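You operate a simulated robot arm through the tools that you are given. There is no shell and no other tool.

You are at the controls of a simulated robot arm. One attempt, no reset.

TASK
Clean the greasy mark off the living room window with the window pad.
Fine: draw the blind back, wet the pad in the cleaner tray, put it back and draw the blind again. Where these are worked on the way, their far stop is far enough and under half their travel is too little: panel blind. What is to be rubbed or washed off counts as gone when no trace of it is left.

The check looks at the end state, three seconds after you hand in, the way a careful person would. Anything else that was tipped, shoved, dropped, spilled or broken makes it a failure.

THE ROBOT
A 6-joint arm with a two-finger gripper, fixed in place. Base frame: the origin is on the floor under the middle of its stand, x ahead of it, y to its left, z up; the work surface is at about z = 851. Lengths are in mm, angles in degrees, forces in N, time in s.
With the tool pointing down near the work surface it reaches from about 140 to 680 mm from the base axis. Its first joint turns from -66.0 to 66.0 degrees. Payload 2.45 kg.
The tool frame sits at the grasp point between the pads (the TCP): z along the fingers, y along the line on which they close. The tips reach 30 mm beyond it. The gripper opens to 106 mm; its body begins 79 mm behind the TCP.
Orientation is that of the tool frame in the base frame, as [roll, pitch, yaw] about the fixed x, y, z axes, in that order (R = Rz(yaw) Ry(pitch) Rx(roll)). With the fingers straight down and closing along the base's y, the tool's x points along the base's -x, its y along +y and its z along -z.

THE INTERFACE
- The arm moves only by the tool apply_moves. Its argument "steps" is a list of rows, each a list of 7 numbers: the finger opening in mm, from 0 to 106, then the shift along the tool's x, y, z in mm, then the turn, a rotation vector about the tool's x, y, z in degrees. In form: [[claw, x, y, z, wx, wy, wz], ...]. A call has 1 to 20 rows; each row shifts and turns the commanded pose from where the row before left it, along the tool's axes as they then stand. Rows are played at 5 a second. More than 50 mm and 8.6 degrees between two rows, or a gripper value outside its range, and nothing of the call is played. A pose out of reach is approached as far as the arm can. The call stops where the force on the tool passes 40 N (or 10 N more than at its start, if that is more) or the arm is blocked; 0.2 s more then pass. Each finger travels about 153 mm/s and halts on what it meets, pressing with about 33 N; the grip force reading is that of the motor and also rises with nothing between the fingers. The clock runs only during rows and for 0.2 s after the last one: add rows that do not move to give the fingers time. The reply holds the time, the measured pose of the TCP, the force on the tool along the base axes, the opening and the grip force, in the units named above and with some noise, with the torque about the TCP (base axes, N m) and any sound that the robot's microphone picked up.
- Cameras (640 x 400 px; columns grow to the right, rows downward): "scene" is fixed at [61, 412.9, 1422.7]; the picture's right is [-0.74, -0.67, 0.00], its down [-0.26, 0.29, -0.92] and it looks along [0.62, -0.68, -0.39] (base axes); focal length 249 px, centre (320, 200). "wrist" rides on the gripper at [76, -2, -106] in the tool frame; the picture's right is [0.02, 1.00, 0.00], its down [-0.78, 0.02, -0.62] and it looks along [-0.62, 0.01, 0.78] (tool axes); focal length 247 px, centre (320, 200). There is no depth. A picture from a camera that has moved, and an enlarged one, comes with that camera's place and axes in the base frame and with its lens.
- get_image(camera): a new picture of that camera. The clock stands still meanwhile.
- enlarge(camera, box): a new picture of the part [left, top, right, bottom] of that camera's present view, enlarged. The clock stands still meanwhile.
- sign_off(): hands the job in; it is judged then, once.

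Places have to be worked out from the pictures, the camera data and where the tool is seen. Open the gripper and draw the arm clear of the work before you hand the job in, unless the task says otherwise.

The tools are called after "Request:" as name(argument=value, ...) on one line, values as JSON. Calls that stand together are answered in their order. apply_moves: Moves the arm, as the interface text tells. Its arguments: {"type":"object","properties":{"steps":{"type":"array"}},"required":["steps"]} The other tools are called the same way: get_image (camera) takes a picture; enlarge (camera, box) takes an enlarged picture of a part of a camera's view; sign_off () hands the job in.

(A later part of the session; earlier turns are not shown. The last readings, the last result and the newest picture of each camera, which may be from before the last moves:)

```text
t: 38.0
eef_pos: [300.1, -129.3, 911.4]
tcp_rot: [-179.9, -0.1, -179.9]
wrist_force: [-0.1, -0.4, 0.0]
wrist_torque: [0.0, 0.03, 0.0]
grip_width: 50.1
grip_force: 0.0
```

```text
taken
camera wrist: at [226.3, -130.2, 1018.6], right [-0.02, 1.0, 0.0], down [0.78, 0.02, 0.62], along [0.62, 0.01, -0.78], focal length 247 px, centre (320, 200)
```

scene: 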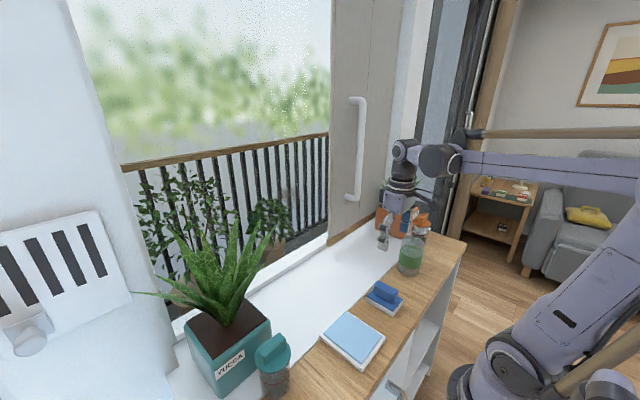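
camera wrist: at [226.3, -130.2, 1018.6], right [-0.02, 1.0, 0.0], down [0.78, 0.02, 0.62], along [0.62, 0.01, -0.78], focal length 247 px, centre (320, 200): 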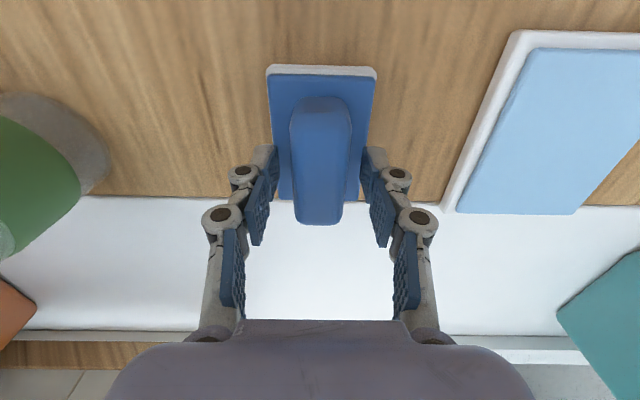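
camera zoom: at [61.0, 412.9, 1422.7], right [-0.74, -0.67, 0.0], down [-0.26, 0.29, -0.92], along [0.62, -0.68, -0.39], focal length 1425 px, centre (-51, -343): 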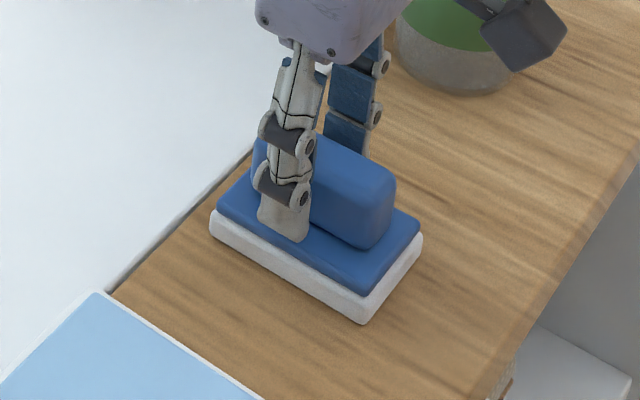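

The tips are just above the plate with the handle well engaged. I'll close on the handle.

Request:
apply_moves(steps=[[40, 0, 0, 0, 0, 0, 0], [30, 0, 0, 0, 0, 0, 0], [20, 0, 0, 0, 0, 0, 0], [12, 0, 0, 0, 0, 0, 0], [12, 0, 0, 0, 0, 0, 0]])

Request:
enlarge(camera="scene", box=[350, 260, 420, 330])

Request:
get_image(camera="wrist")

```text
t: 39.2
eef_pos: [300.9, -130.2, 913.2]
tcp_rot: [-179.8, -0.1, -179.9]
wrist_force: [0.8, -1.3, 1.8]
wrist_torque: [0.01, 0.03, -0.02]
grip_width: 28.7
grip_force: 32.8
```

```text
5.71 times, centred on (385, 295) of scene
camera zoom: at [61.0, 412.9, 1422.7], right [-0.74, -0.67, 0.0], down [-0.26, 0.29, -0.92], along [0.62, -0.68, -0.39], focal length 1425 px, centre (-51, -343)
```

zoom: 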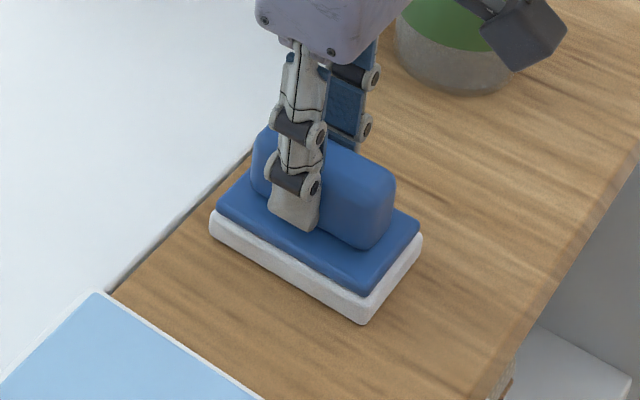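

```text
taken
camera wrist: at [226.4, -130.2, 1018.7], right [-0.02, 1.0, 0.0], down [0.78, 0.02, 0.62], along [0.62, 0.01, -0.78], focal length 247 px, centre (320, 200)
```

wrist: 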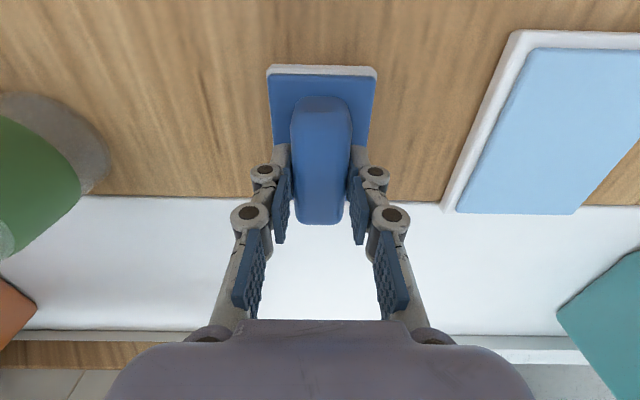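

The handle is gripped at 28.7 mm opening with the TCP at (300.5,-130,912.5), which I'll reuse when putting the pad back. I'll lift it and carry it over the tray centre at about (300,30).

Request:
apply_moves(steps=[[10, 0, 0, -10, 0, 0, 0], [10, 0, 0, -25, 0, 0, 0], [10, 0, 0, -25, 0, 0, 0], [10, 0, 25, 0, 0, 0, 0], [10, 0, 30, 0, 0, 0, 0], [10, 0, 35, 0, 0, 0, 0], [10, 0, 35, 0, 0, 0, 0], [10, 0, 35, 0, 0, 0, 0], [10, 0, 0, 0, 0, 0, 0]])

Request:
get_image(camera="scene")

Request:
get_image(camera="wrist")

```text
t: 41.2
eef_pos: [301.7, 30.0, 970.9]
tcp_rot: [-179.9, -0.1, -179.8]
wrist_force: [0.4, 0.8, -0.7]
wrist_torque: [0.0, 0.0, -0.04]
grip_width: 29.1
grip_force: 33.3
```

```text
taken
```

scene: 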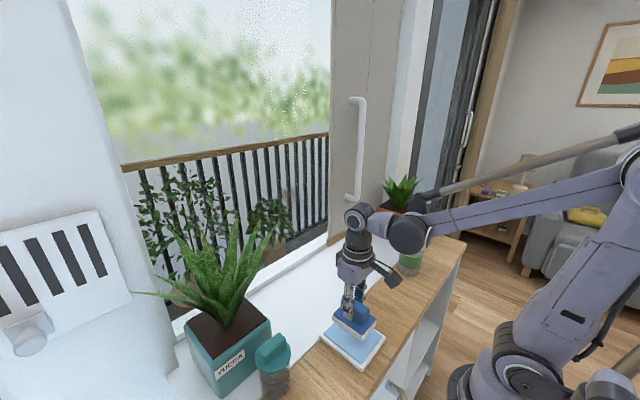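

```text
taken
camera wrist: at [225.7, 29.3, 1076.5], right [-0.02, 1.0, 0.0], down [0.78, 0.02, 0.62], along [0.62, 0.01, -0.78], focal length 247 px, centre (320, 200)
```

wrist: 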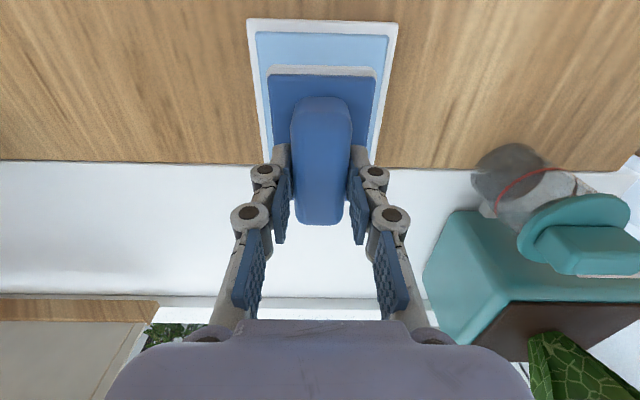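

The pad is held straight and centred over the tray. I'll lower it until it touches the wet surface.

Request:
apply_moves(steps=[[10, 0, 0, 15, 0, 0, 0], [10, 0, 0, 10, 0, 0, 0], [10, 0, 0, 4, 0, 0, 0], [10, 0, 0, 2, 0, 0, 0], [10, 0, 0, 2, 0, 0, 0], [10, 0, 0, 2, 0, 0, 0]])

```text
t: 42.6
eef_pos: [301.3, 29.8, 935.5]
tcp_rot: [-179.8, -0.1, 180.0]
wrist_force: [0.4, -0.1, 0.1]
wrist_torque: [-0.01, -0.01, -0.02]
grip_width: 29.0
grip_force: 32.9
```

Request:
apply_moves(steps=[[10, 0, 0, 2, 0, 0, 0], [10, 0, 0, 2, 0, 0, 0], [10, 0, 0, 1.5, 0, 0, 0], [10, 0, 0, 0, 0, 0, 0]])

Request:
enlarge(camera="scene", box=[310, 280, 400, 370])

```text
t: 43.6
eef_pos: [299.3, 30.2, 929.9]
tcp_rot: [-180.0, -0.2, -179.9]
wrist_force: [0.8, 0.4, 0.3]
wrist_torque: [0.01, -0.02, -0.01]
grip_width: 29.1
grip_force: 33.4
```

```text
4.44 times, centred on (355, 325) of scene
camera zoom: at [61.0, 412.9, 1422.7], right [-0.74, -0.67, 0.0], down [-0.26, 0.29, -0.92], along [0.62, -0.68, -0.39], focal length 1108 px, centre (164, -356)
```

zoom: 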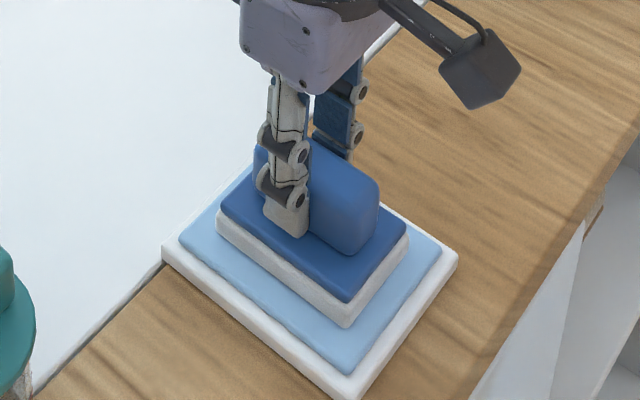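

Not quite touching yet. I'll continue down in small steps.

Request:
apply_moves(steps=[[10, 0, 0, 1.5, 0, 0, 0], [10, 0, 0, 1.5, 0, 0, 0], [10, 0, 0, 1.5, 0, 0, 0], [10, 0, 0, 0, 0, 0, 0]])

```text
t: 44.6
eef_pos: [300.1, 30.5, 926.9]
tcp_rot: [-179.8, 0.0, -179.9]
wrist_force: [0.4, -2.6, 25.8]
wrist_torque: [-0.06, -0.01, -0.02]
grip_width: 29.0
grip_force: 32.9
```

Contact at about 26 N. I'll ease slightly, hold a second to soak, then lift and look at the pad.

Request:
apply_moves(steps=[[10, 0, 0, -0.5, 0, 0, 0], [10, 0, 0, 0, 0, 0, 0], [10, 0, 0, 0, 0, 0, 0], [10, 0, 0, 0, 0, 0, 0], [10, 0, 0, 0, 0, 0, 0], [10, 0, 0, 0, 0, 0, 0]])

Request:
enlarge(camera="scene", box=[310, 280, 400, 370])

```text
t: 46.0
eef_pos: [301.1, 31.7, 926.4]
tcp_rot: [-179.8, -0.1, -179.9]
wrist_force: [0.0, 1.1, 0.2]
wrist_torque: [-0.01, 0.0, 0.01]
grip_width: 28.7
grip_force: 32.9
```

```text
4.44 times, centred on (355, 325) of scene
camera zoom: at [61.0, 412.9, 1422.7], right [-0.74, -0.67, 0.0], down [-0.26, 0.29, -0.92], along [0.62, -0.68, -0.39], focal length 1108 px, centre (164, -356)
```

zoom: 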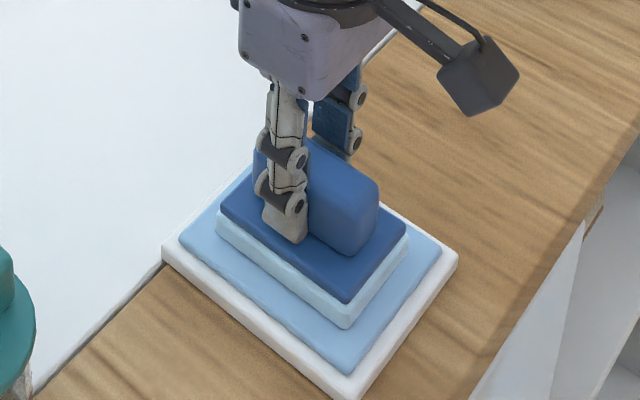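

The pad's base has turned blue, so it is wet. I'll lift it to z≈1340 at (379,42), the proven spot for tilting the tool to horizontal.

Request:
apply_moves(steps=[[10, 0, 0, -10, 0, 0, 0], [10, 0, 0, -40, 0, 0, 0], [10, -9, 1, -40, 0, 0, 0], [10, -9, 1, -40, 0, 0, 0], [10, -9, 1, -40, 0, 0, 0], [10, -9, 1, -40, 0, 0, 0], [10, -9, 2, -40, 0, 0, 0], [10, -9, 2, -40, 0, 0, 0], [10, -9, 2, -40, 0, 0, 0], [10, -9, 2, -40, 0, 0, 0], [10, -7, 0, -43, 0, 0, 0], [10, 0, 0, 0, 0, 0, 0]])

Request:
get_image(camera="scene")

```text
t: 48.6
eef_pos: [378.1, 46.7, 1339.3]
tcp_rot: [180.0, -0.1, -180.0]
wrist_force: [0.5, 0.3, -0.7]
wrist_torque: [-0.01, 0.02, -0.01]
grip_width: 28.9
grip_force: 32.8
```

```text
taken
```

scene: 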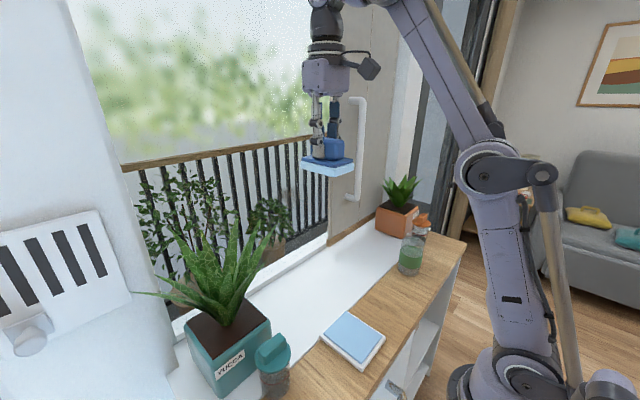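

The pad is held and the tray is undisturbed. Now I'll tilt to horizontal in small turns.

Request:
apply_moves(steps=[[10, 0, 0, 0, 0, -8, 0], [10, 0, 0, 0, 0, -8, 0], [10, 0, 0, 0, 0, -8, 0], [10, 0, 0, 0, 0, -8, 0], [10, 0, 0, 0, 0, -8, 0], [10, 0, 0, 0, 0, -8, 0], [10, 0, 0, 0, 0, -8, 0], [10, 0, 0, 0, 0, -8, 0], [10, 0, 0, 0, 0, -8, 0], [10, 0, 0, 0, 0, -8, 0], [10, 0, 0, 0, 0, -8, 0], [10, 0, 0, 0, 0, -2, 0], [10, 0, 0, 0, 0, 0, 0]])

Request:
get_image(camera="wrist")

Request:
get_image(camera="scene")

```text
t: 51.4
eef_pos: [380.1, 43.9, 1340.0]
tcp_rot: [-132.6, 89.8, -132.5]
wrist_force: [-0.4, -0.4, -0.9]
wrist_torque: [-0.02, 0.06, 0.0]
grip_width: 28.9
grip_force: 32.8
```

```text
taken
camera wrist: at [274.8, 42.3, 1262.8], right [0.0, 1.0, -0.02], down [-0.62, 0.02, 0.78], along [0.78, 0.02, 0.62], focal length 247 px, centre (320, 200)
```

wrist: 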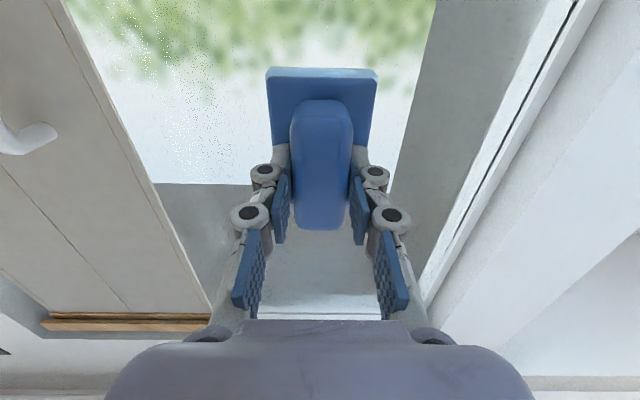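

```text
taken
```

scene: 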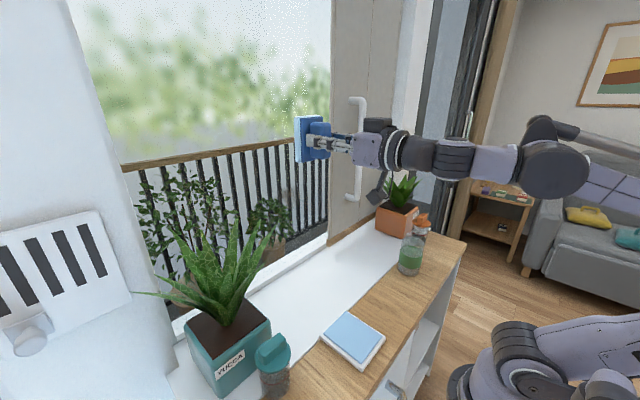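

The pad now faces the window. I'll move forward, across to y≈-62 and down to z≈1120, stopping well short of the glass.

Request:
apply_moves(steps=[[10, 0, 0, 35, 0, 0, 0], [10, 0, 0, 35, 0, 0, 0], [10, 0, -36, 0, 0, 0, 0], [10, 0, -36, 0, 0, 0, 0], [10, 0, -34, 0, 0, 0, 0], [10, 40, 0, 0, 0, 0, 0], [10, 40, 0, 0, 0, 0, 0], [10, 40, 0, 0, 0, 0, 0], [10, 40, 0, 0, 0, 0, 0], [10, 40, 0, 0, 0, 0, 0], [10, 20, 0, 0, 0, 0, 0], [10, 0, 0, 0, 0, 0, 0]])

Request:
get_image(camera="scene")

Request:
get_image(camera="wrist")

```text
t: 54.0
eef_pos: [451.6, -63.1, 1118.3]
tcp_rot: [-140.7, 89.8, -140.6]
wrist_force: [-0.2, 0.5, -0.8]
wrist_torque: [-0.01, 0.02, -0.01]
grip_width: 28.8
grip_force: 33.5
```

```text
taken
```

scene: 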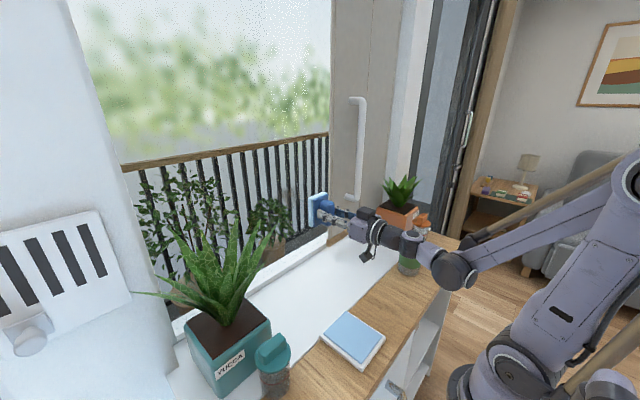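

```text
taken
camera wrist: at [346.2, -64.2, 1042.4], right [0.0, 1.0, -0.02], down [-0.62, 0.02, 0.78], along [0.78, 0.02, 0.62], focal length 247 px, centre (320, 200)
```

wrist: 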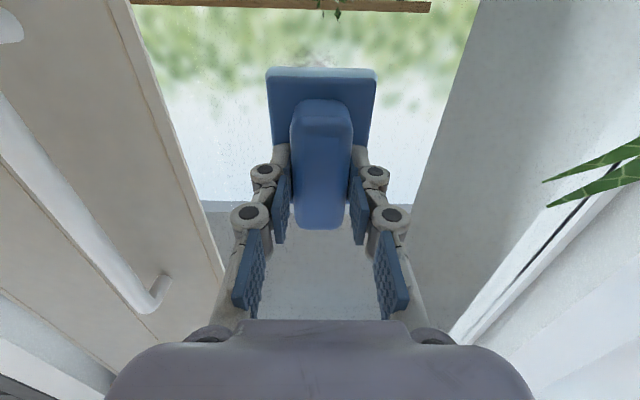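

All clear. I'll approach the glass quickly at first, then in small steps until I feel contact.

Request:
apply_moves(steps=[[10, 0, 0, 35, 0, 0, 0], [10, 0, 0, 30, 0, 0, 0], [10, 0, 0, 20, 0, 0, 0], [10, 0, 0, 8, 0, 0, 0], [10, 0, 0, 3, 0, 0, 0], [10, 0, 0, 3, 0, 0, 0], [10, 0, 0, 0, 0, 0, 0]])

Request:
enlarge(camera="scene", box=[230, 140, 390, 260])

Request:
get_image(camera="wrist")

```text
t: 55.6
eef_pos: [550.3, -62.6, 1118.8]
tcp_rot: [-141.4, 89.8, -141.1]
wrist_force: [0.0, -0.9, -1.1]
wrist_torque: [0.01, 0.02, -0.03]
grip_width: 28.8
grip_force: 32.8
```

```text
3.33 times, centred on (310, 200) of scene
camera zoom: at [61.0, 412.9, 1422.7], right [-0.74, -0.67, 0.0], down [-0.26, 0.29, -0.92], along [0.62, -0.68, -0.39], focal length 831 px, centre (353, 200)
```

zoom: 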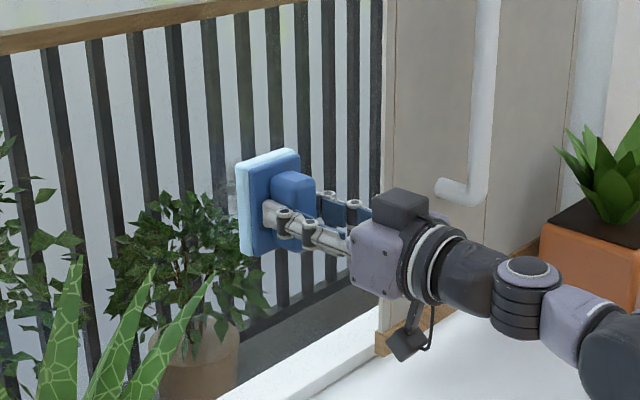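

```text
taken
camera wrist: at [444.3, -63.4, 1042.2], right [0.0, 1.0, -0.02], down [-0.62, 0.02, 0.78], along [0.78, 0.02, 0.62], focal length 247 px, centre (320, 200)
```

wrist: 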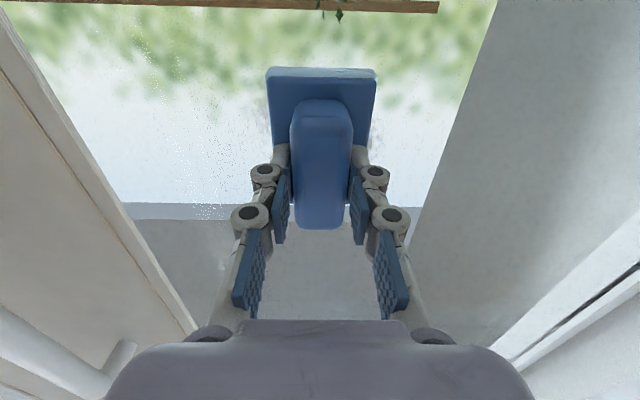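

No contact yet. I'll continue in 3 mm steps.

Request:
apply_moves(steps=[[10, 0, 0, 3, 0, 0, 0], [10, 0, 0, 3, 0, 0, 0], [10, 0, 0, 3, 0, 0, 0], [10, 0, 0, 3, 0, 0, 0], [10, 0, 0, 2, 0, 0, 0], [10, 0, 0, 0, 0, 0, 0]])

```text
t: 57.0
eef_pos: [563.7, -63.2, 1119.8]
tcp_rot: [-141.2, 89.8, -141.1]
wrist_force: [0.1, -0.4, -0.5]
wrist_torque: [0.0, 0.02, 0.0]
grip_width: 28.9
grip_force: 33.1
```

Request:
apply_moves(steps=[[10, 0, 0, 2, 0, 0, 0], [10, 0, 0, 2, 0, 0, 0], [10, 0, 0, 2, 0, 0, 0], [10, 0, 0, 2, 0, 0, 0], [10, 0, 0, 2, 0, 0, 0], [10, 0, 0, 0, 0, 0, 0]])

Request:
enlarge(camera="scene", box=[230, 140, 390, 260])

```text
t: 58.4
eef_pos: [572.8, -61.6, 1119.1]
tcp_rot: [-129.8, 89.9, -129.7]
wrist_force: [-26.9, -0.2, -3.9]
wrist_torque: [0.01, 0.08, 0.02]
grip_width: 28.9
grip_force: 32.7
```

```text
3.33 times, centred on (310, 200) of scene
camera zoom: at [60.2, 413.0, 1422.8], right [-0.74, -0.67, 0.0], down [-0.26, 0.29, -0.92], along [0.62, -0.68, -0.39], focal length 831 px, centre (353, 200)
```

zoom: 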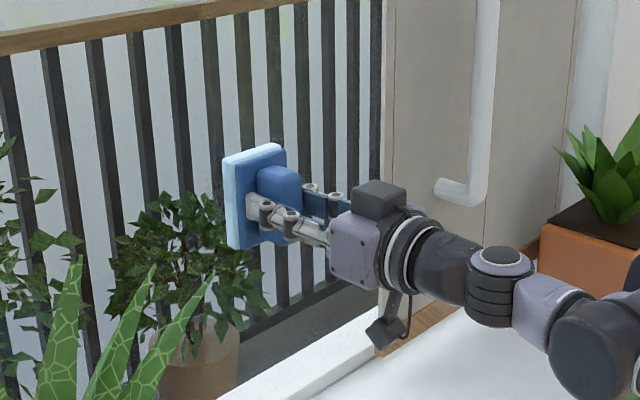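

The glass was met at TCP x≈573 with a 27 N press. I'll ease slightly and begin wiping sideways over the mark.

Request:
apply_moves(steps=[[10, 0, 0, -0.4, 0, 0, 0], [10, 0, -6, 0, 0, 0, 0], [10, 0, -6, 0, 0, 0, 0], [10, 0, 0, 0, 0, 0, 0]])

```text
t: 59.4
eef_pos: [572.9, -74.1, 1120.2]
tcp_rot: [-129.6, 89.9, -129.3]
wrist_force: [-22.6, 7.4, -0.6]
wrist_torque: [-0.01, 0.03, 0.28]
grip_width: 29.0
grip_force: 32.8
```

It wipes with steady contact of about 22 N. I'll run strokes from y≈-95 to y≈-28 and back.

Request:
apply_moves(steps=[[10, 0, -7, 0, 0, 0, 0], [10, 0, -7, 0, 0, 0, 0], [10, 0, -7, 0, 0, 0, 0], [10, 0, 7, 0, 0, 0, 0], [10, 0, 8, 0, 0, 0, 0], [10, 0, 8, 0, 0, 0, 0], [10, 0, 8, 0, 0, 0, 0], [10, 0, 8, 0, 0, 0, 0], [10, 0, 8, 0, 0, 0, 0], [10, 0, 8, 0, 0, 0, 0], [10, 0, 8, 0, 0, 0, 0], [10, 0, 8, 0, 0, 0, 0], [10, 0, 0, 0, 0, 0, 0]])

Request:
enlarge(camera="scene", box=[230, 140, 390, 260])

```text
t: 62.2
eef_pos: [572.6, -23.8, 1118.6]
tcp_rot: [-130.8, 89.8, -130.8]
wrist_force: [-13.9, -3.8, -3.1]
wrist_torque: [-0.02, 0.16, -0.13]
grip_width: 29.1
grip_force: 32.7
```

```text
3.33 times, centred on (310, 200) of scene
camera zoom: at [60.6, 412.8, 1422.8], right [-0.74, -0.67, 0.0], down [-0.26, 0.29, -0.92], along [0.62, -0.68, -0.39], focal length 831 px, centre (353, 200)
```

zoom: 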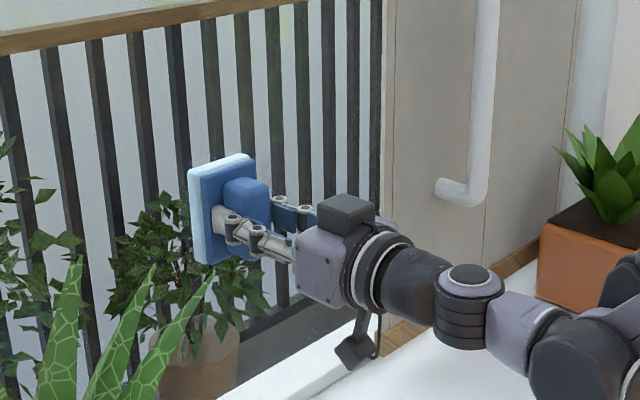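

Contact is now 14 N. I'll do more strokes, slightly higher and then lower, to cover the whole mark with margin.

Request:
apply_moves(steps=[[10, -7, 0, 0.2, 0, 0, 0], [10, -7, -4, 0, 0, 0, 0], [10, 0, -8, 0, 0, 0, 0], [10, 0, -8, 0, 0, 0, 0], [10, 0, -8, 0, 0, 0, 0], [10, 0, -8, 0, 0, 0, 0], [10, 0, -8, 0, 0, 0, 0], [10, 0, -8, 0, 0, 0, 0], [10, 0, -8, 0, 0, 0, 0], [10, 0, -8, 0, 0, 0, 0], [10, 0, -8, 0, 0, 0, 0], [10, 0, 0, 0, 0, 0, 0]])

Request:
enlarge(camera="scene", box=[230, 140, 390, 260])

```text
t: 64.8
eef_pos: [572.0, -101.5, 1134.0]
tcp_rot: [-137.1, 89.8, -136.9]
wrist_force: [-8.5, 1.8, 1.0]
wrist_torque: [-0.08, -0.18, 0.02]
grip_width: 28.9
grip_force: 33.2
```

```text
3.33 times, centred on (310, 200) of scene
camera zoom: at [60.7, 413.0, 1422.7], right [-0.74, -0.67, 0.0], down [-0.26, 0.29, -0.92], along [0.62, -0.68, -0.39], focal length 831 px, centre (353, 200)
```

zoom: 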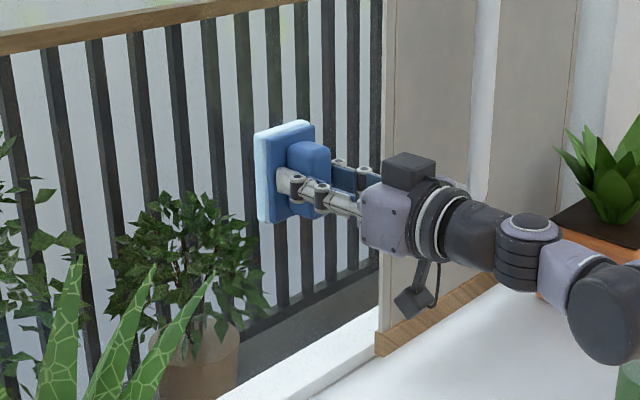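

I'll press slightly more and do the lower stroke back across, then another return, before inspecting.

Request:
apply_moves(steps=[[10, 9, 0, 0.5, 0, 0, 0], [10, 9, 2, 0, 0, 0, 0], [10, 8, 4, 0, 0, 0, 0], [10, 0, 8, 0, 0, 0, 0], [10, 0, 8, 0, 0, 0, 0], [10, 0, 8, 0, 0, 0, 0], [10, 0, 8, 0, 0, 0, 0], [10, 0, 8, 0, 0, 0, 0], [10, 0, 8, 0, 0, 0, 0], [10, 0, 8, 0, 0, 0, 0], [10, 0, 8, 0, 0, 0, 0], [10, 0, 8, 0, 0, 0, 0], [10, 0, 8, 0, 0, 0, 0], [10, 0, 0, 0, 0, 0, 0]])

Request:
enlarge(camera="scene", box=[230, 140, 390, 260])

```text
t: 67.8
eef_pos: [571.2, -14.6, 1106.7]
tcp_rot: [-142.6, 89.9, -142.6]
wrist_force: [-0.1, -0.9, -0.7]
wrist_torque: [0.03, 0.03, 0.0]
grip_width: 28.8
grip_force: 32.6
```

```text
3.33 times, centred on (310, 200) of scene
camera zoom: at [61.0, 412.9, 1422.7], right [-0.74, -0.67, 0.0], down [-0.26, 0.29, -0.92], along [0.62, -0.68, -0.39], focal length 831 px, centre (353, 200)
```

zoom: 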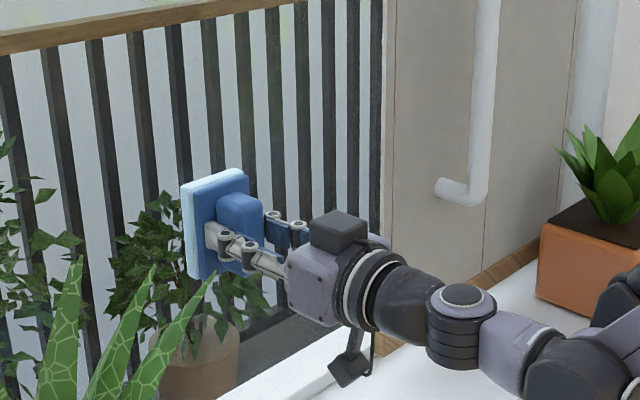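

Contact was lost on that stroke (force ≈0). I'll press forward again until it reads about 15–20 N.

Request:
apply_moves(steps=[[10, 0, 0, 1, 0, 0, 0], [10, 0, 0, 1, 0, 0, 0], [10, 0, 0, 0, 0, 0, 0]])

```text
t: 68.6
eef_pos: [572.0, -14.4, 1106.5]
tcp_rot: [50.5, 90.0, 50.5]
wrist_force: [-25.7, -0.6, -2.7]
wrist_torque: [0.03, 0.22, -0.04]
grip_width: 28.9
grip_force: 33.3
```

Request:
apply_moves(steps=[[10, 0, -7, 0, 0, 0, 0], [10, 0, -7, 0, 0, 0, 0], [10, 0, -7, 0, 0, 0, 0], [10, 0, -7, 0, 0, 0, 0], [10, 0, -7, 0, 0, 0, 0], [10, 0, -7, 0, 0, 0, 0], [10, 0, 0, 0, 0, 0, 0]])

```text
t: 69.2
eef_pos: [572.2, -25.8, 1107.7]
tcp_rot: [-124.7, 89.9, -124.3]
wrist_force: [-13.5, 0.2, -2.3]
wrist_torque: [0.0, -0.02, -0.15]
grip_width: 28.9
grip_force: 33.4
stopped in row 3: the force on the tool passed its limit at 41 N (the readings are from after the stop); the commanded pose is now the measured one
```

A transient tripped the 40 N limit. Contact is now a comfortable 13.5 N, so I'll continue the stroke in smaller steps.

Request:
apply_moves(steps=[[10, 0, -4, 0, 0, 0, 0], [10, 0, -5, 0, 0, 0, 0], [10, 0, -6, 0, 0, 0, 0], [10, 0, -6, 0, 0, 0, 0], [10, 0, -6, 0, 0, 0, 0], [10, 0, -6, 0, 0, 0, 0], [10, 0, -6, 0, 0, 0, 0], [10, 0, 0, 0, 0, 0, 0]])

```text
t: 71.0
eef_pos: [572.5, -65.6, 1108.9]
tcp_rot: [-117.2, 89.8, -116.6]
wrist_force: [-36.5, 9.8, -0.9]
wrist_torque: [0.04, 0.07, 0.13]
grip_width: 28.9
grip_force: 32.7
```

Moving toward -y raises the press, roughly a 1° misalignment. I'll relax a little and add compensation per step.

Request:
apply_moves(steps=[[10, 0, 0, -0.7, 0, 0, 0], [10, 0, -5, -0.1, 0, 0, 0], [10, 0, -6, -0.1, 0, 0, 0], [10, 0, -6, -0.1, 0, 0, 0], [10, 0, -6, -0.1, 0, 0, 0], [10, 0, -6, -0.1, 0, 0, 0], [10, 0, -6, -0.1, 0, 0, 0], [10, 0, 0, 0, 0, 0, 0]])

Request:
enlarge(camera="scene", box=[230, 140, 390, 260])

```text
t: 72.8
eef_pos: [572.7, -100.8, 1108.5]
tcp_rot: [-129.6, 89.9, -129.3]
wrist_force: [-8.5, 2.0, 0.1]
wrist_torque: [-0.02, -0.08, -0.14]
grip_width: 28.9
grip_force: 32.6
```

```text
3.33 times, centred on (310, 200) of scene
camera zoom: at [60.7, 413.0, 1422.7], right [-0.74, -0.67, 0.0], down [-0.26, 0.29, -0.92], along [0.62, -0.68, -0.39], focal length 831 px, centre (353, 200)
```

zoom: 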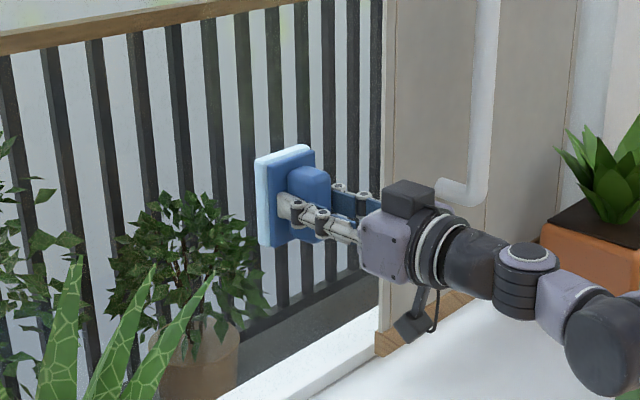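

The exposed area looks clean. I'll back off and raise the tool so both cameras can see the wiped area.

Request:
apply_moves(steps=[[10, 0, 0, -20, 0, 0, 0], [10, 0, 10, -40, 0, 0, 0], [10, -30, 15, -30, 0, 0, 0], [10, -40, 15, -30, 0, 0, 0], [10, 0, 0, 0, 0, 0, 0]])

Request:
get_image(camera="wrist")

Request:
enlarge(camera="wrist", box=[220, 0, 420, 80])

Request:
enlarge(camera="scene", box=[220, 130, 340, 250])

```text
refused: row 4 steps farther than a row can; nothing moved
```

```text
taken
camera wrist: at [467.3, -102.3, 1031.6], right [-0.01, 1.0, -0.02], down [-0.62, 0.01, 0.78], along [0.78, 0.02, 0.62], focal length 247 px, centre (320, 200)
```

wrist: 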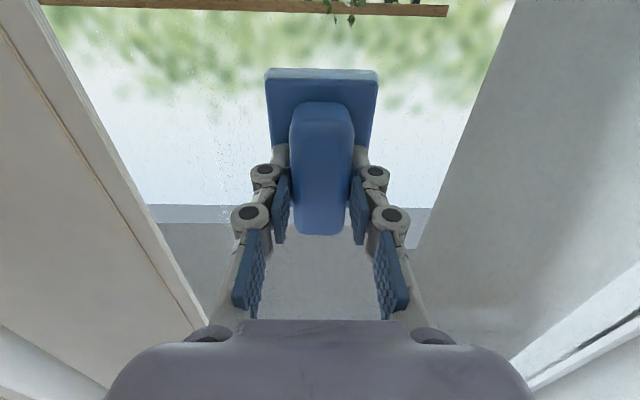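

```text
3.20 times, centred on (320, 40) of wrist
camera zoom: at [467.3, -102.3, 1031.6], right [-0.01, 1.0, -0.02], down [-0.62, 0.01, 0.78], along [0.78, 0.02, 0.62], focal length 790 px, centre (320, 712)
```

zoom: 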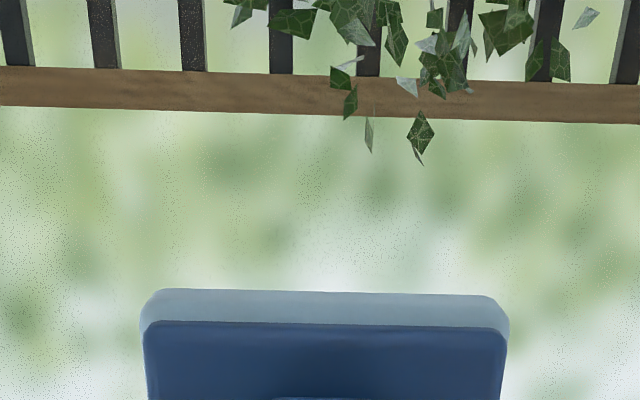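

```text
3.33 times, centred on (280, 190) of scene
camera zoom: at [60.7, 413.0, 1422.7], right [-0.74, -0.67, 0.0], down [-0.26, 0.29, -0.92], along [0.62, -0.68, -0.39], focal length 831 px, centre (453, 233)
```

zoom: 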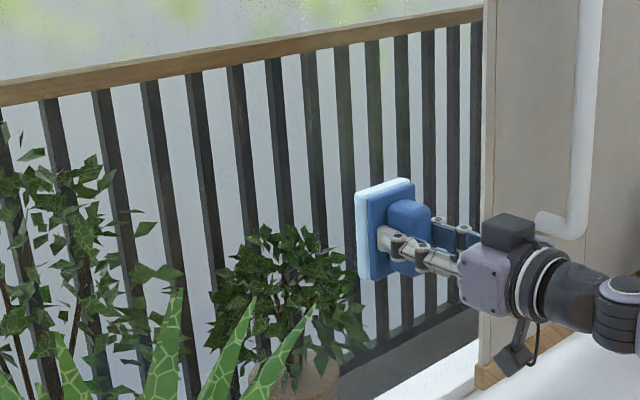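

That call was refused because a row was too long, and nothing moved. I'll redo it with shorter rows.

Request:
apply_moves(steps=[[10, 0, 0, -20, 0, 0, 0], [10, 0, 10, -30, 0, 0, 0], [10, -20, 10, -30, 0, 0, 0], [10, -30, 10, -30, 0, 0, 0], [10, -30, 10, -10, 0, 0, 0], [10, 0, 0, 0, 0, 0, 0]])

Request:
enlarge(camera="wrist", box=[220, 0, 420, 80])

Request:
enlarge(camera="scene", box=[220, 130, 340, 250])

Request:
get_image(camera="scene")

```text
t: 74.2
eef_pos: [453.5, -59.7, 1189.2]
tcp_rot: [-135.0, 89.8, -134.6]
wrist_force: [-0.4, -0.5, -1.6]
wrist_torque: [-0.01, 0.01, 0.01]
grip_width: 29.0
grip_force: 33.8
```

```text
3.20 times, centred on (320, 40) of wrist
camera zoom: at [348.0, -61.5, 1113.2], right [-0.01, 1.0, -0.02], down [-0.62, 0.01, 0.78], along [0.78, 0.02, 0.62], focal length 790 px, centre (320, 712)
```

zoom: 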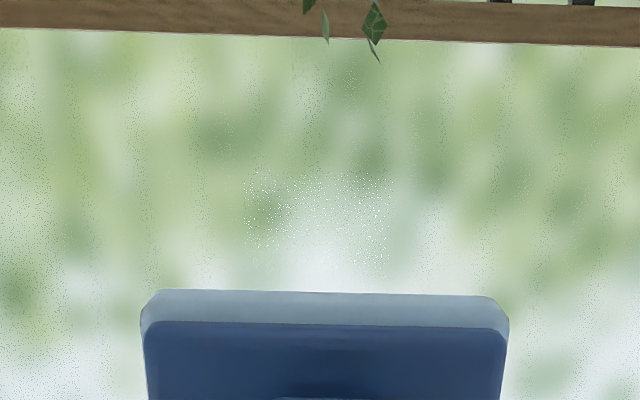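

```text
3.33 times, centred on (280, 190) of scene
camera zoom: at [61.0, 412.9, 1422.7], right [-0.74, -0.67, 0.0], down [-0.26, 0.29, -0.92], along [0.62, -0.68, -0.39], focal length 831 px, centre (453, 233)
```

zoom: 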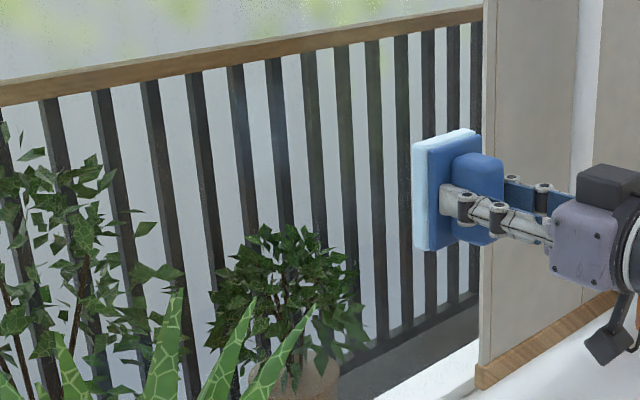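

```text
taken
```

scene: 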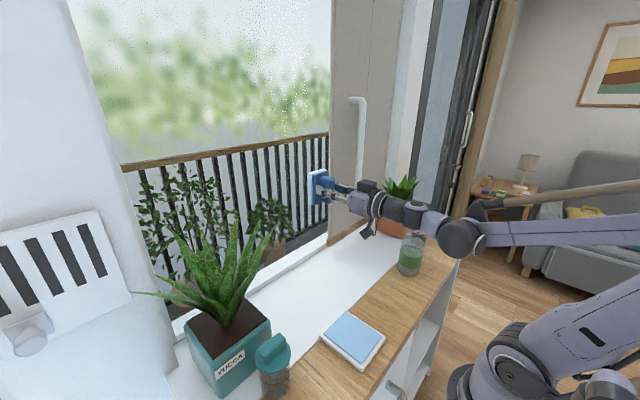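

The mark looks gone in the scene view, though some speckle shows in the wrist view. I'll shift sideways and slightly down to view the wiped spot beside the pad.

Request:
apply_moves(steps=[[10, 0, 40, 0, 0, 0, 0], [10, 20, 40, 0, 0, 0, 0], [10, 35, 15, 0, 0, 0, 0], [10, 0, 0, 0, 0, 0, 0]])

Request:
get_image(camera="wrist")

Request:
enlarge(camera="wrist", box=[130, 0, 300, 160])

Request:
enlarge(camera="scene", box=[220, 130, 340, 250])

```text
t: 75.2
eef_pos: [451.8, 34.9, 1132.2]
tcp_rot: [-136.0, 89.8, -135.6]
wrist_force: [0.7, 0.3, -0.4]
wrist_torque: [0.0, 0.04, 0.03]
grip_width: 28.9
grip_force: 32.9
```

```text
taken
camera wrist: at [346.5, 31.9, 1055.9], right [-0.01, 1.0, -0.02], down [-0.62, 0.01, 0.78], along [0.78, 0.02, 0.62], focal length 247 px, centre (320, 200)
```

wrist: 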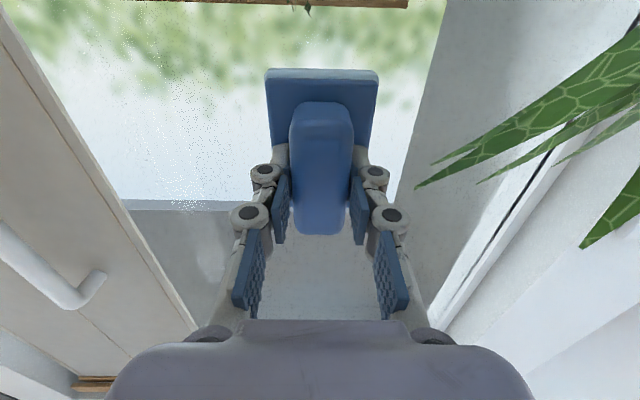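

```text
2.50 times, centred on (215, 80) of wrist
camera zoom: at [346.5, 31.9, 1055.9], right [-0.01, 1.0, -0.02], down [-0.62, 0.01, 0.78], along [0.78, 0.02, 0.62], focal length 617 px, centre (582, 500)
```

zoom: 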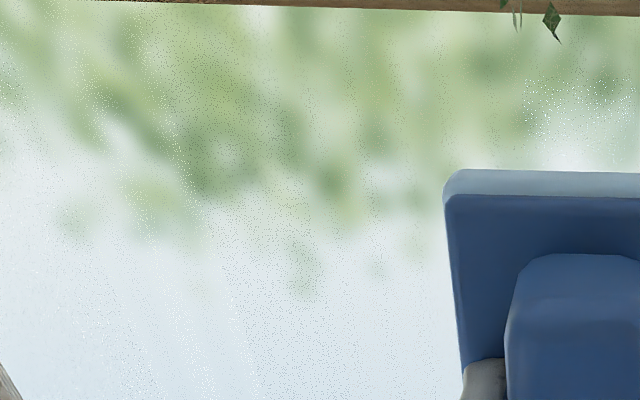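

```text
3.33 times, centred on (280, 190) of scene
camera zoom: at [61.0, 412.9, 1422.7], right [-0.74, -0.67, 0.0], down [-0.26, 0.29, -0.92], along [0.62, -0.68, -0.39], focal length 831 px, centre (453, 233)
```

zoom: 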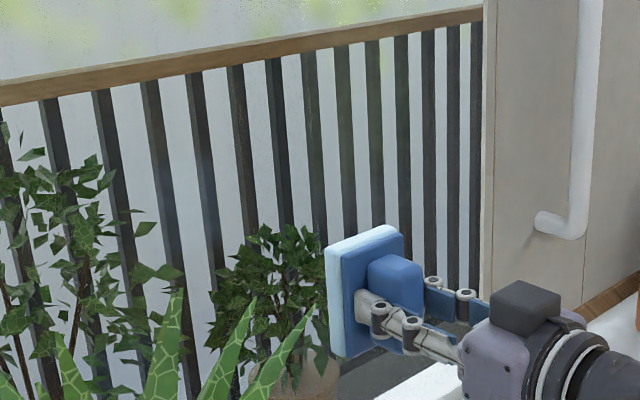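

The speckle moves with the pad, so it's the pad's reflection in the glass. I'll raise the pad out of the way and zoom in on the mark's location.

Request:
apply_moves(steps=[[10, -40, 0, 0, 0, 0, 0], [10, -40, 0, 0, 0, 0, 0], [10, -40, 0, 0, 0, 0, 0], [10, -40, 0, 0, 0, 0, 0], [10, -45, 7, 0, 0, 0, 0], [10, 0, 0, 0, 0, 0, 0]])

Request:
enlarge(camera="scene", box=[255, 165, 325, 235])

Request:
enlarge(camera="scene", box=[200, 100, 340, 240])

Request:
get_image(camera="wrist")

```text
t: 76.6
eef_pos: [453.5, 40.8, 1338.5]
tcp_rot: [-133.4, 89.8, -132.9]
wrist_force: [0.4, 0.2, -1.1]
wrist_torque: [0.04, 0.02, -0.02]
grip_width: 29.1
grip_force: 33.0
```

```text
5.71 times, centred on (290, 200) of scene
camera zoom: at [61.0, 412.9, 1422.7], right [-0.74, -0.67, 0.0], down [-0.26, 0.29, -0.92], along [0.62, -0.68, -0.39], focal length 1425 px, centre (491, 200)
```

zoom: 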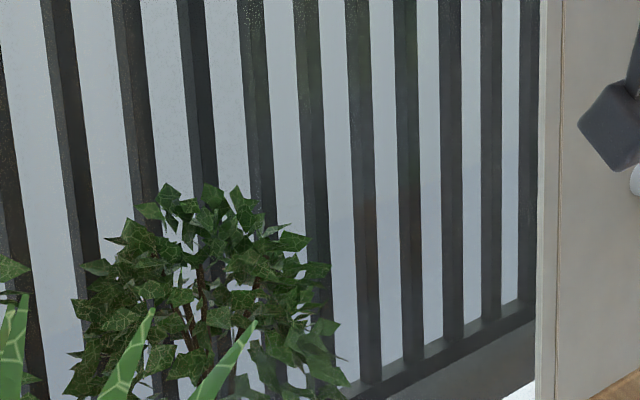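

```text
2.86 times, centred on (270, 170) of scene
camera zoom: at [61.0, 412.9, 1422.7], right [-0.74, -0.67, 0.0], down [-0.26, 0.29, -0.92], along [0.62, -0.68, -0.39], focal length 713 px, centre (463, 286)
```

zoom: 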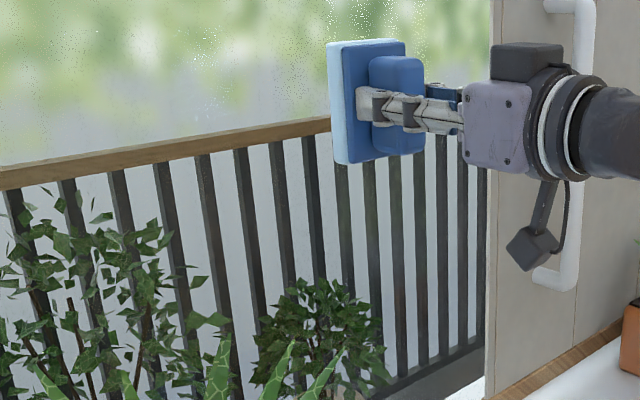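

```text
taken
camera wrist: at [347.6, 39.4, 1262.6], right [-0.01, 1.0, -0.02], down [-0.62, 0.01, 0.78], along [0.78, 0.02, 0.62], focal length 247 px, centre (320, 200)
```

wrist: 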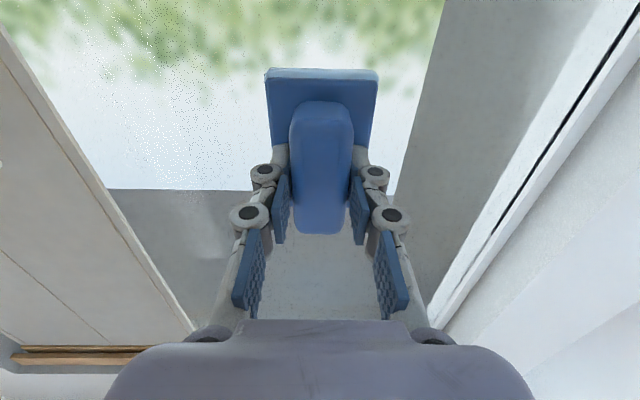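

Request:
enlarge(camera="scene", box=[275, 175, 310, 210])

Request:
enlarge(camera="scene", box=[285, 185, 305, 205])

```text
11.43 times, centred on (292, 192) of scene
camera zoom: at [61.0, 412.9, 1422.7], right [-0.74, -0.67, 0.0], down [-0.26, 0.29, -0.92], along [0.62, -0.68, -0.39], focal length 2850 px, centre (634, 286)
```

zoom: 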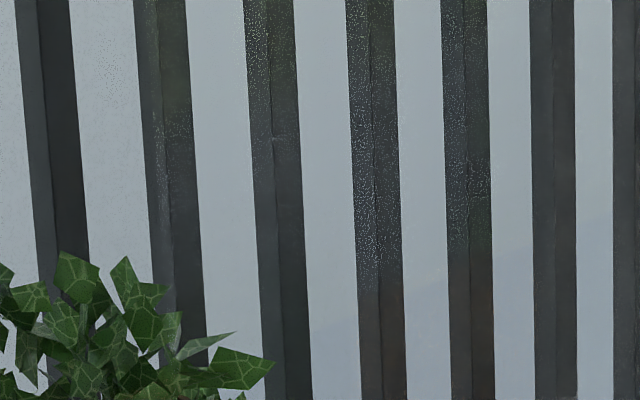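

```text
16.00 times, centred on (295, 195) of scene
camera zoom: at [61.0, 412.9, 1422.7], right [-0.74, -0.67, 0.0], down [-0.26, 0.29, -0.92], along [0.62, -0.68, -0.39], focal length 3990 px, centre (720, 280)
```

zoom: 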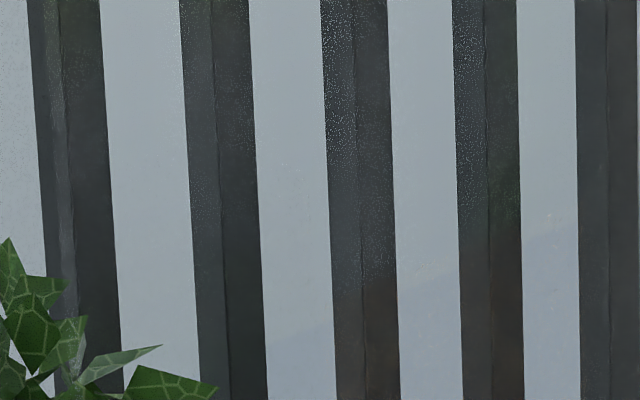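

What remains there looks like room reflections with straight edges, not a smear. To be sure, I'll go back to the tilt spot and tilt halfway, so the wrist camera sees the wiped area squarely beside the pad.

Request:
apply_moves(steps=[[10, 0, 0, -37, 0, 0, 0], [10, 0, 3, -37, 0, 0, 0], [10, 0, 0, 0, 0, 8, 0], [10, 0, 0, 0, 0, 8, 0], [10, 0, 0, 0, 0, 8, 0], [10, 0, 0, 0, 0, 8, 0], [10, 0, 0, 0, 0, 8, 0], [10, 0, 0, 0, 0, 0, 0]])

Request:
get_image(camera="wrist")

Request:
enlarge(camera="wrist", box=[190, 0, 310, 100])

```text
t: 78.4
eef_pos: [377.9, 43.7, 1337.3]
tcp_rot: [-179.8, 49.8, -179.5]
wrist_force: [0.4, 0.3, -0.5]
wrist_torque: [-0.01, 0.03, 0.01]
grip_width: 28.8
grip_force: 33.4
```

```text
taken
camera wrist: at [249.3, 42.1, 1347.9], right [-0.02, 1.0, -0.02], down [0.03, 0.02, 1.0], along [1.0, 0.02, -0.03], focal length 247 px, centre (320, 200)
```

wrist: 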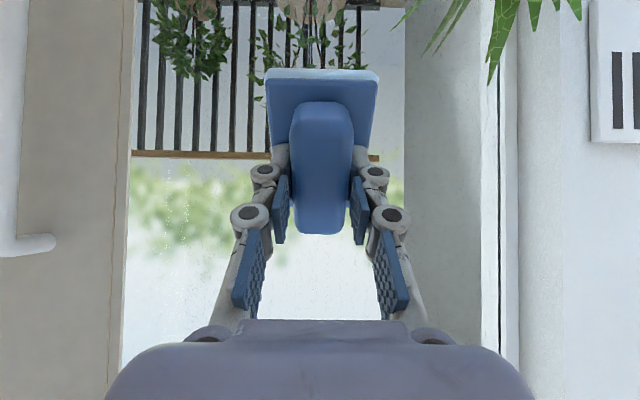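

```text
4.00 times, centred on (250, 50) of wrist
camera zoom: at [249.3, 42.1, 1347.9], right [-0.02, 1.0, -0.02], down [0.03, 0.02, 1.0], along [1.0, 0.02, -0.03], focal length 988 px, centre (600, 800)
```

zoom: 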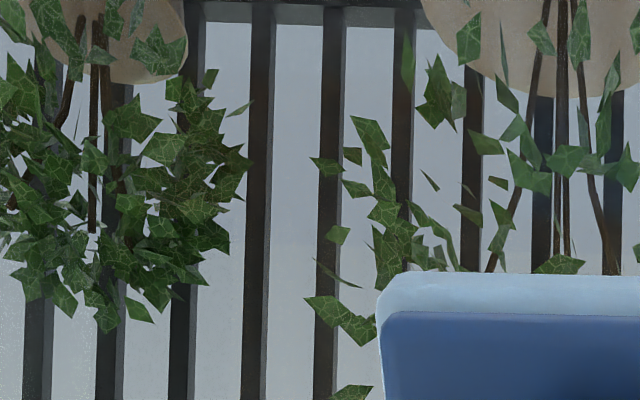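

Request:
enlarge(camera="wrist", box=[205, 35, 285, 85])

Request:
enlarge(camera="wrist", box=[130, 0, 270, 160])

```text
8.00 times, centred on (245, 60) of wrist
camera zoom: at [249.3, 42.1, 1347.9], right [-0.02, 1.0, -0.02], down [0.03, 0.02, 1.0], along [1.0, 0.02, -0.03], focal length 1976 px, centre (920, 1320)
```

zoom: 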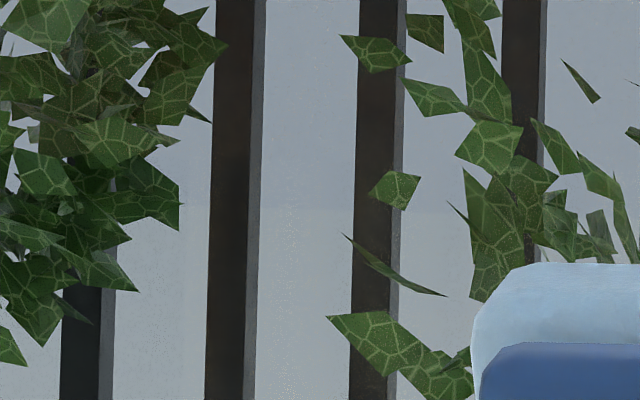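

```text
2.50 times, centred on (200, 80) of wrist
camera zoom: at [249.3, 42.1, 1347.9], right [-0.02, 1.0, -0.02], down [0.03, 0.02, 1.0], along [1.0, 0.02, -0.03], focal length 617 px, centre (620, 500)
```

zoom: 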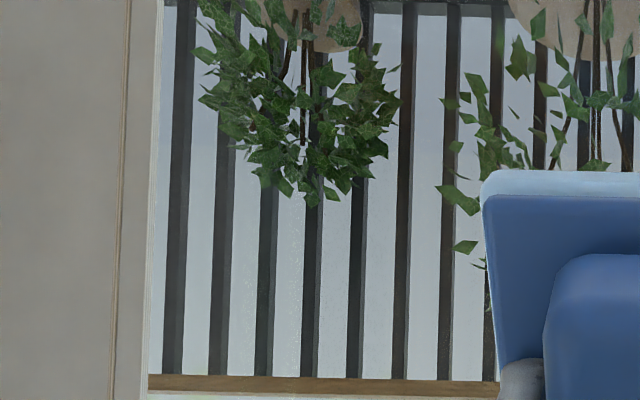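

The wiped area looks crisp and clean in this view, with no smear on bars or gaps. I'll finish tilting to tool-down to return the pad.

Request:
apply_moves(steps=[[10, 0, 0, 0, 0, 8.3, 0], [10, 0, 0, 0, 0, 8.3, 0], [10, 0, 0, 0, 0, 8.3, 0], [10, 0, 0, 0, 0, 8.3, 0], [10, 0, 0, 0, 0, 8.3, 0], [10, 0, 0, 0, 0, 8.3, 0], [10, 0, 0, 0, 0, 0, 0]])

```text
t: 80.0
eef_pos: [378.5, 43.5, 1337.6]
tcp_rot: [-179.9, 0.0, -179.6]
wrist_force: [-0.4, 0.6, -0.4]
wrist_torque: [-0.02, -0.02, -0.04]
grip_width: 28.9
grip_force: 32.8
```

Tool is straight down. I'll carry the pad back above its original spot at (300.5,-130).

Request:
apply_moves(steps=[[10, 7.8, -17.3, 36, 0, 0, 0], [10, 7.8, -17.3, 36, 0, 0, 0], [10, 7.8, -17.3, 36, 0, 0, 0], [10, 7.8, -17.3, 36, 0, 0, 0], [10, 7.8, -17.3, 36, 0, 0, 0], [10, 7.8, -17.3, 36, 0, 0, 0], [10, 7.8, -17.3, 36, 0, 0, 0], [10, 7.8, -17.3, 36, 0, 0, 0], [10, 7.8, -17.3, 36, 0, 0, 0], [10, 7.8, -17.3, 36, 0, 0, 0], [10, 0, 0, 0, 0, 0, 0]])

Request:
get_image(camera="wrist")

Request:
enlarge(camera="scene", box=[340, 240, 420, 320])

```text
t: 82.4
eef_pos: [301.9, -131.1, 980.4]
tcp_rot: [-179.8, 0.2, -179.6]
wrist_force: [-0.6, -0.4, -0.4]
wrist_torque: [-0.01, 0.01, 0.02]
grip_width: 28.7
grip_force: 32.6
```

```text
taken
camera wrist: at [226.7, -131.1, 1086.3], right [-0.03, 1.0, 0.0], down [0.78, 0.02, 0.62], along [0.62, 0.02, -0.78], focal length 247 px, centre (320, 200)
```

wrist: 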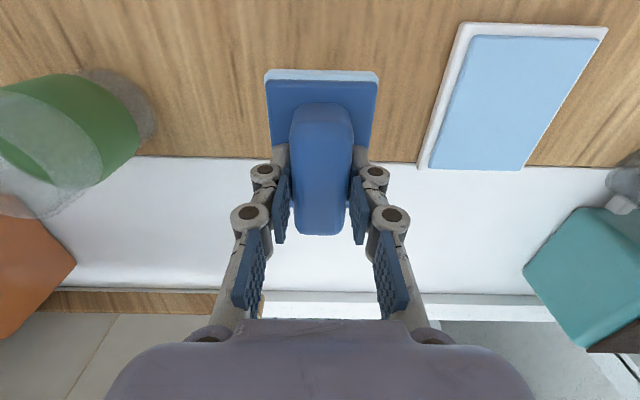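

```text
5.00 times, centred on (380, 280) of scene
camera zoom: at [61.0, 412.9, 1422.7], right [-0.74, -0.67, 0.0], down [-0.26, 0.29, -0.92], along [0.62, -0.68, -0.39], focal length 1247 px, centre (20, -200)
```

zoom: 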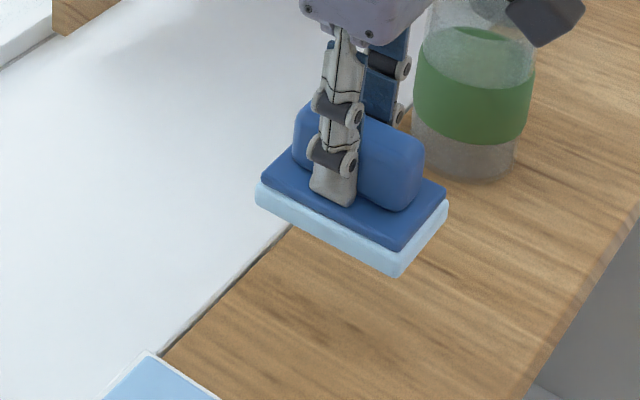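

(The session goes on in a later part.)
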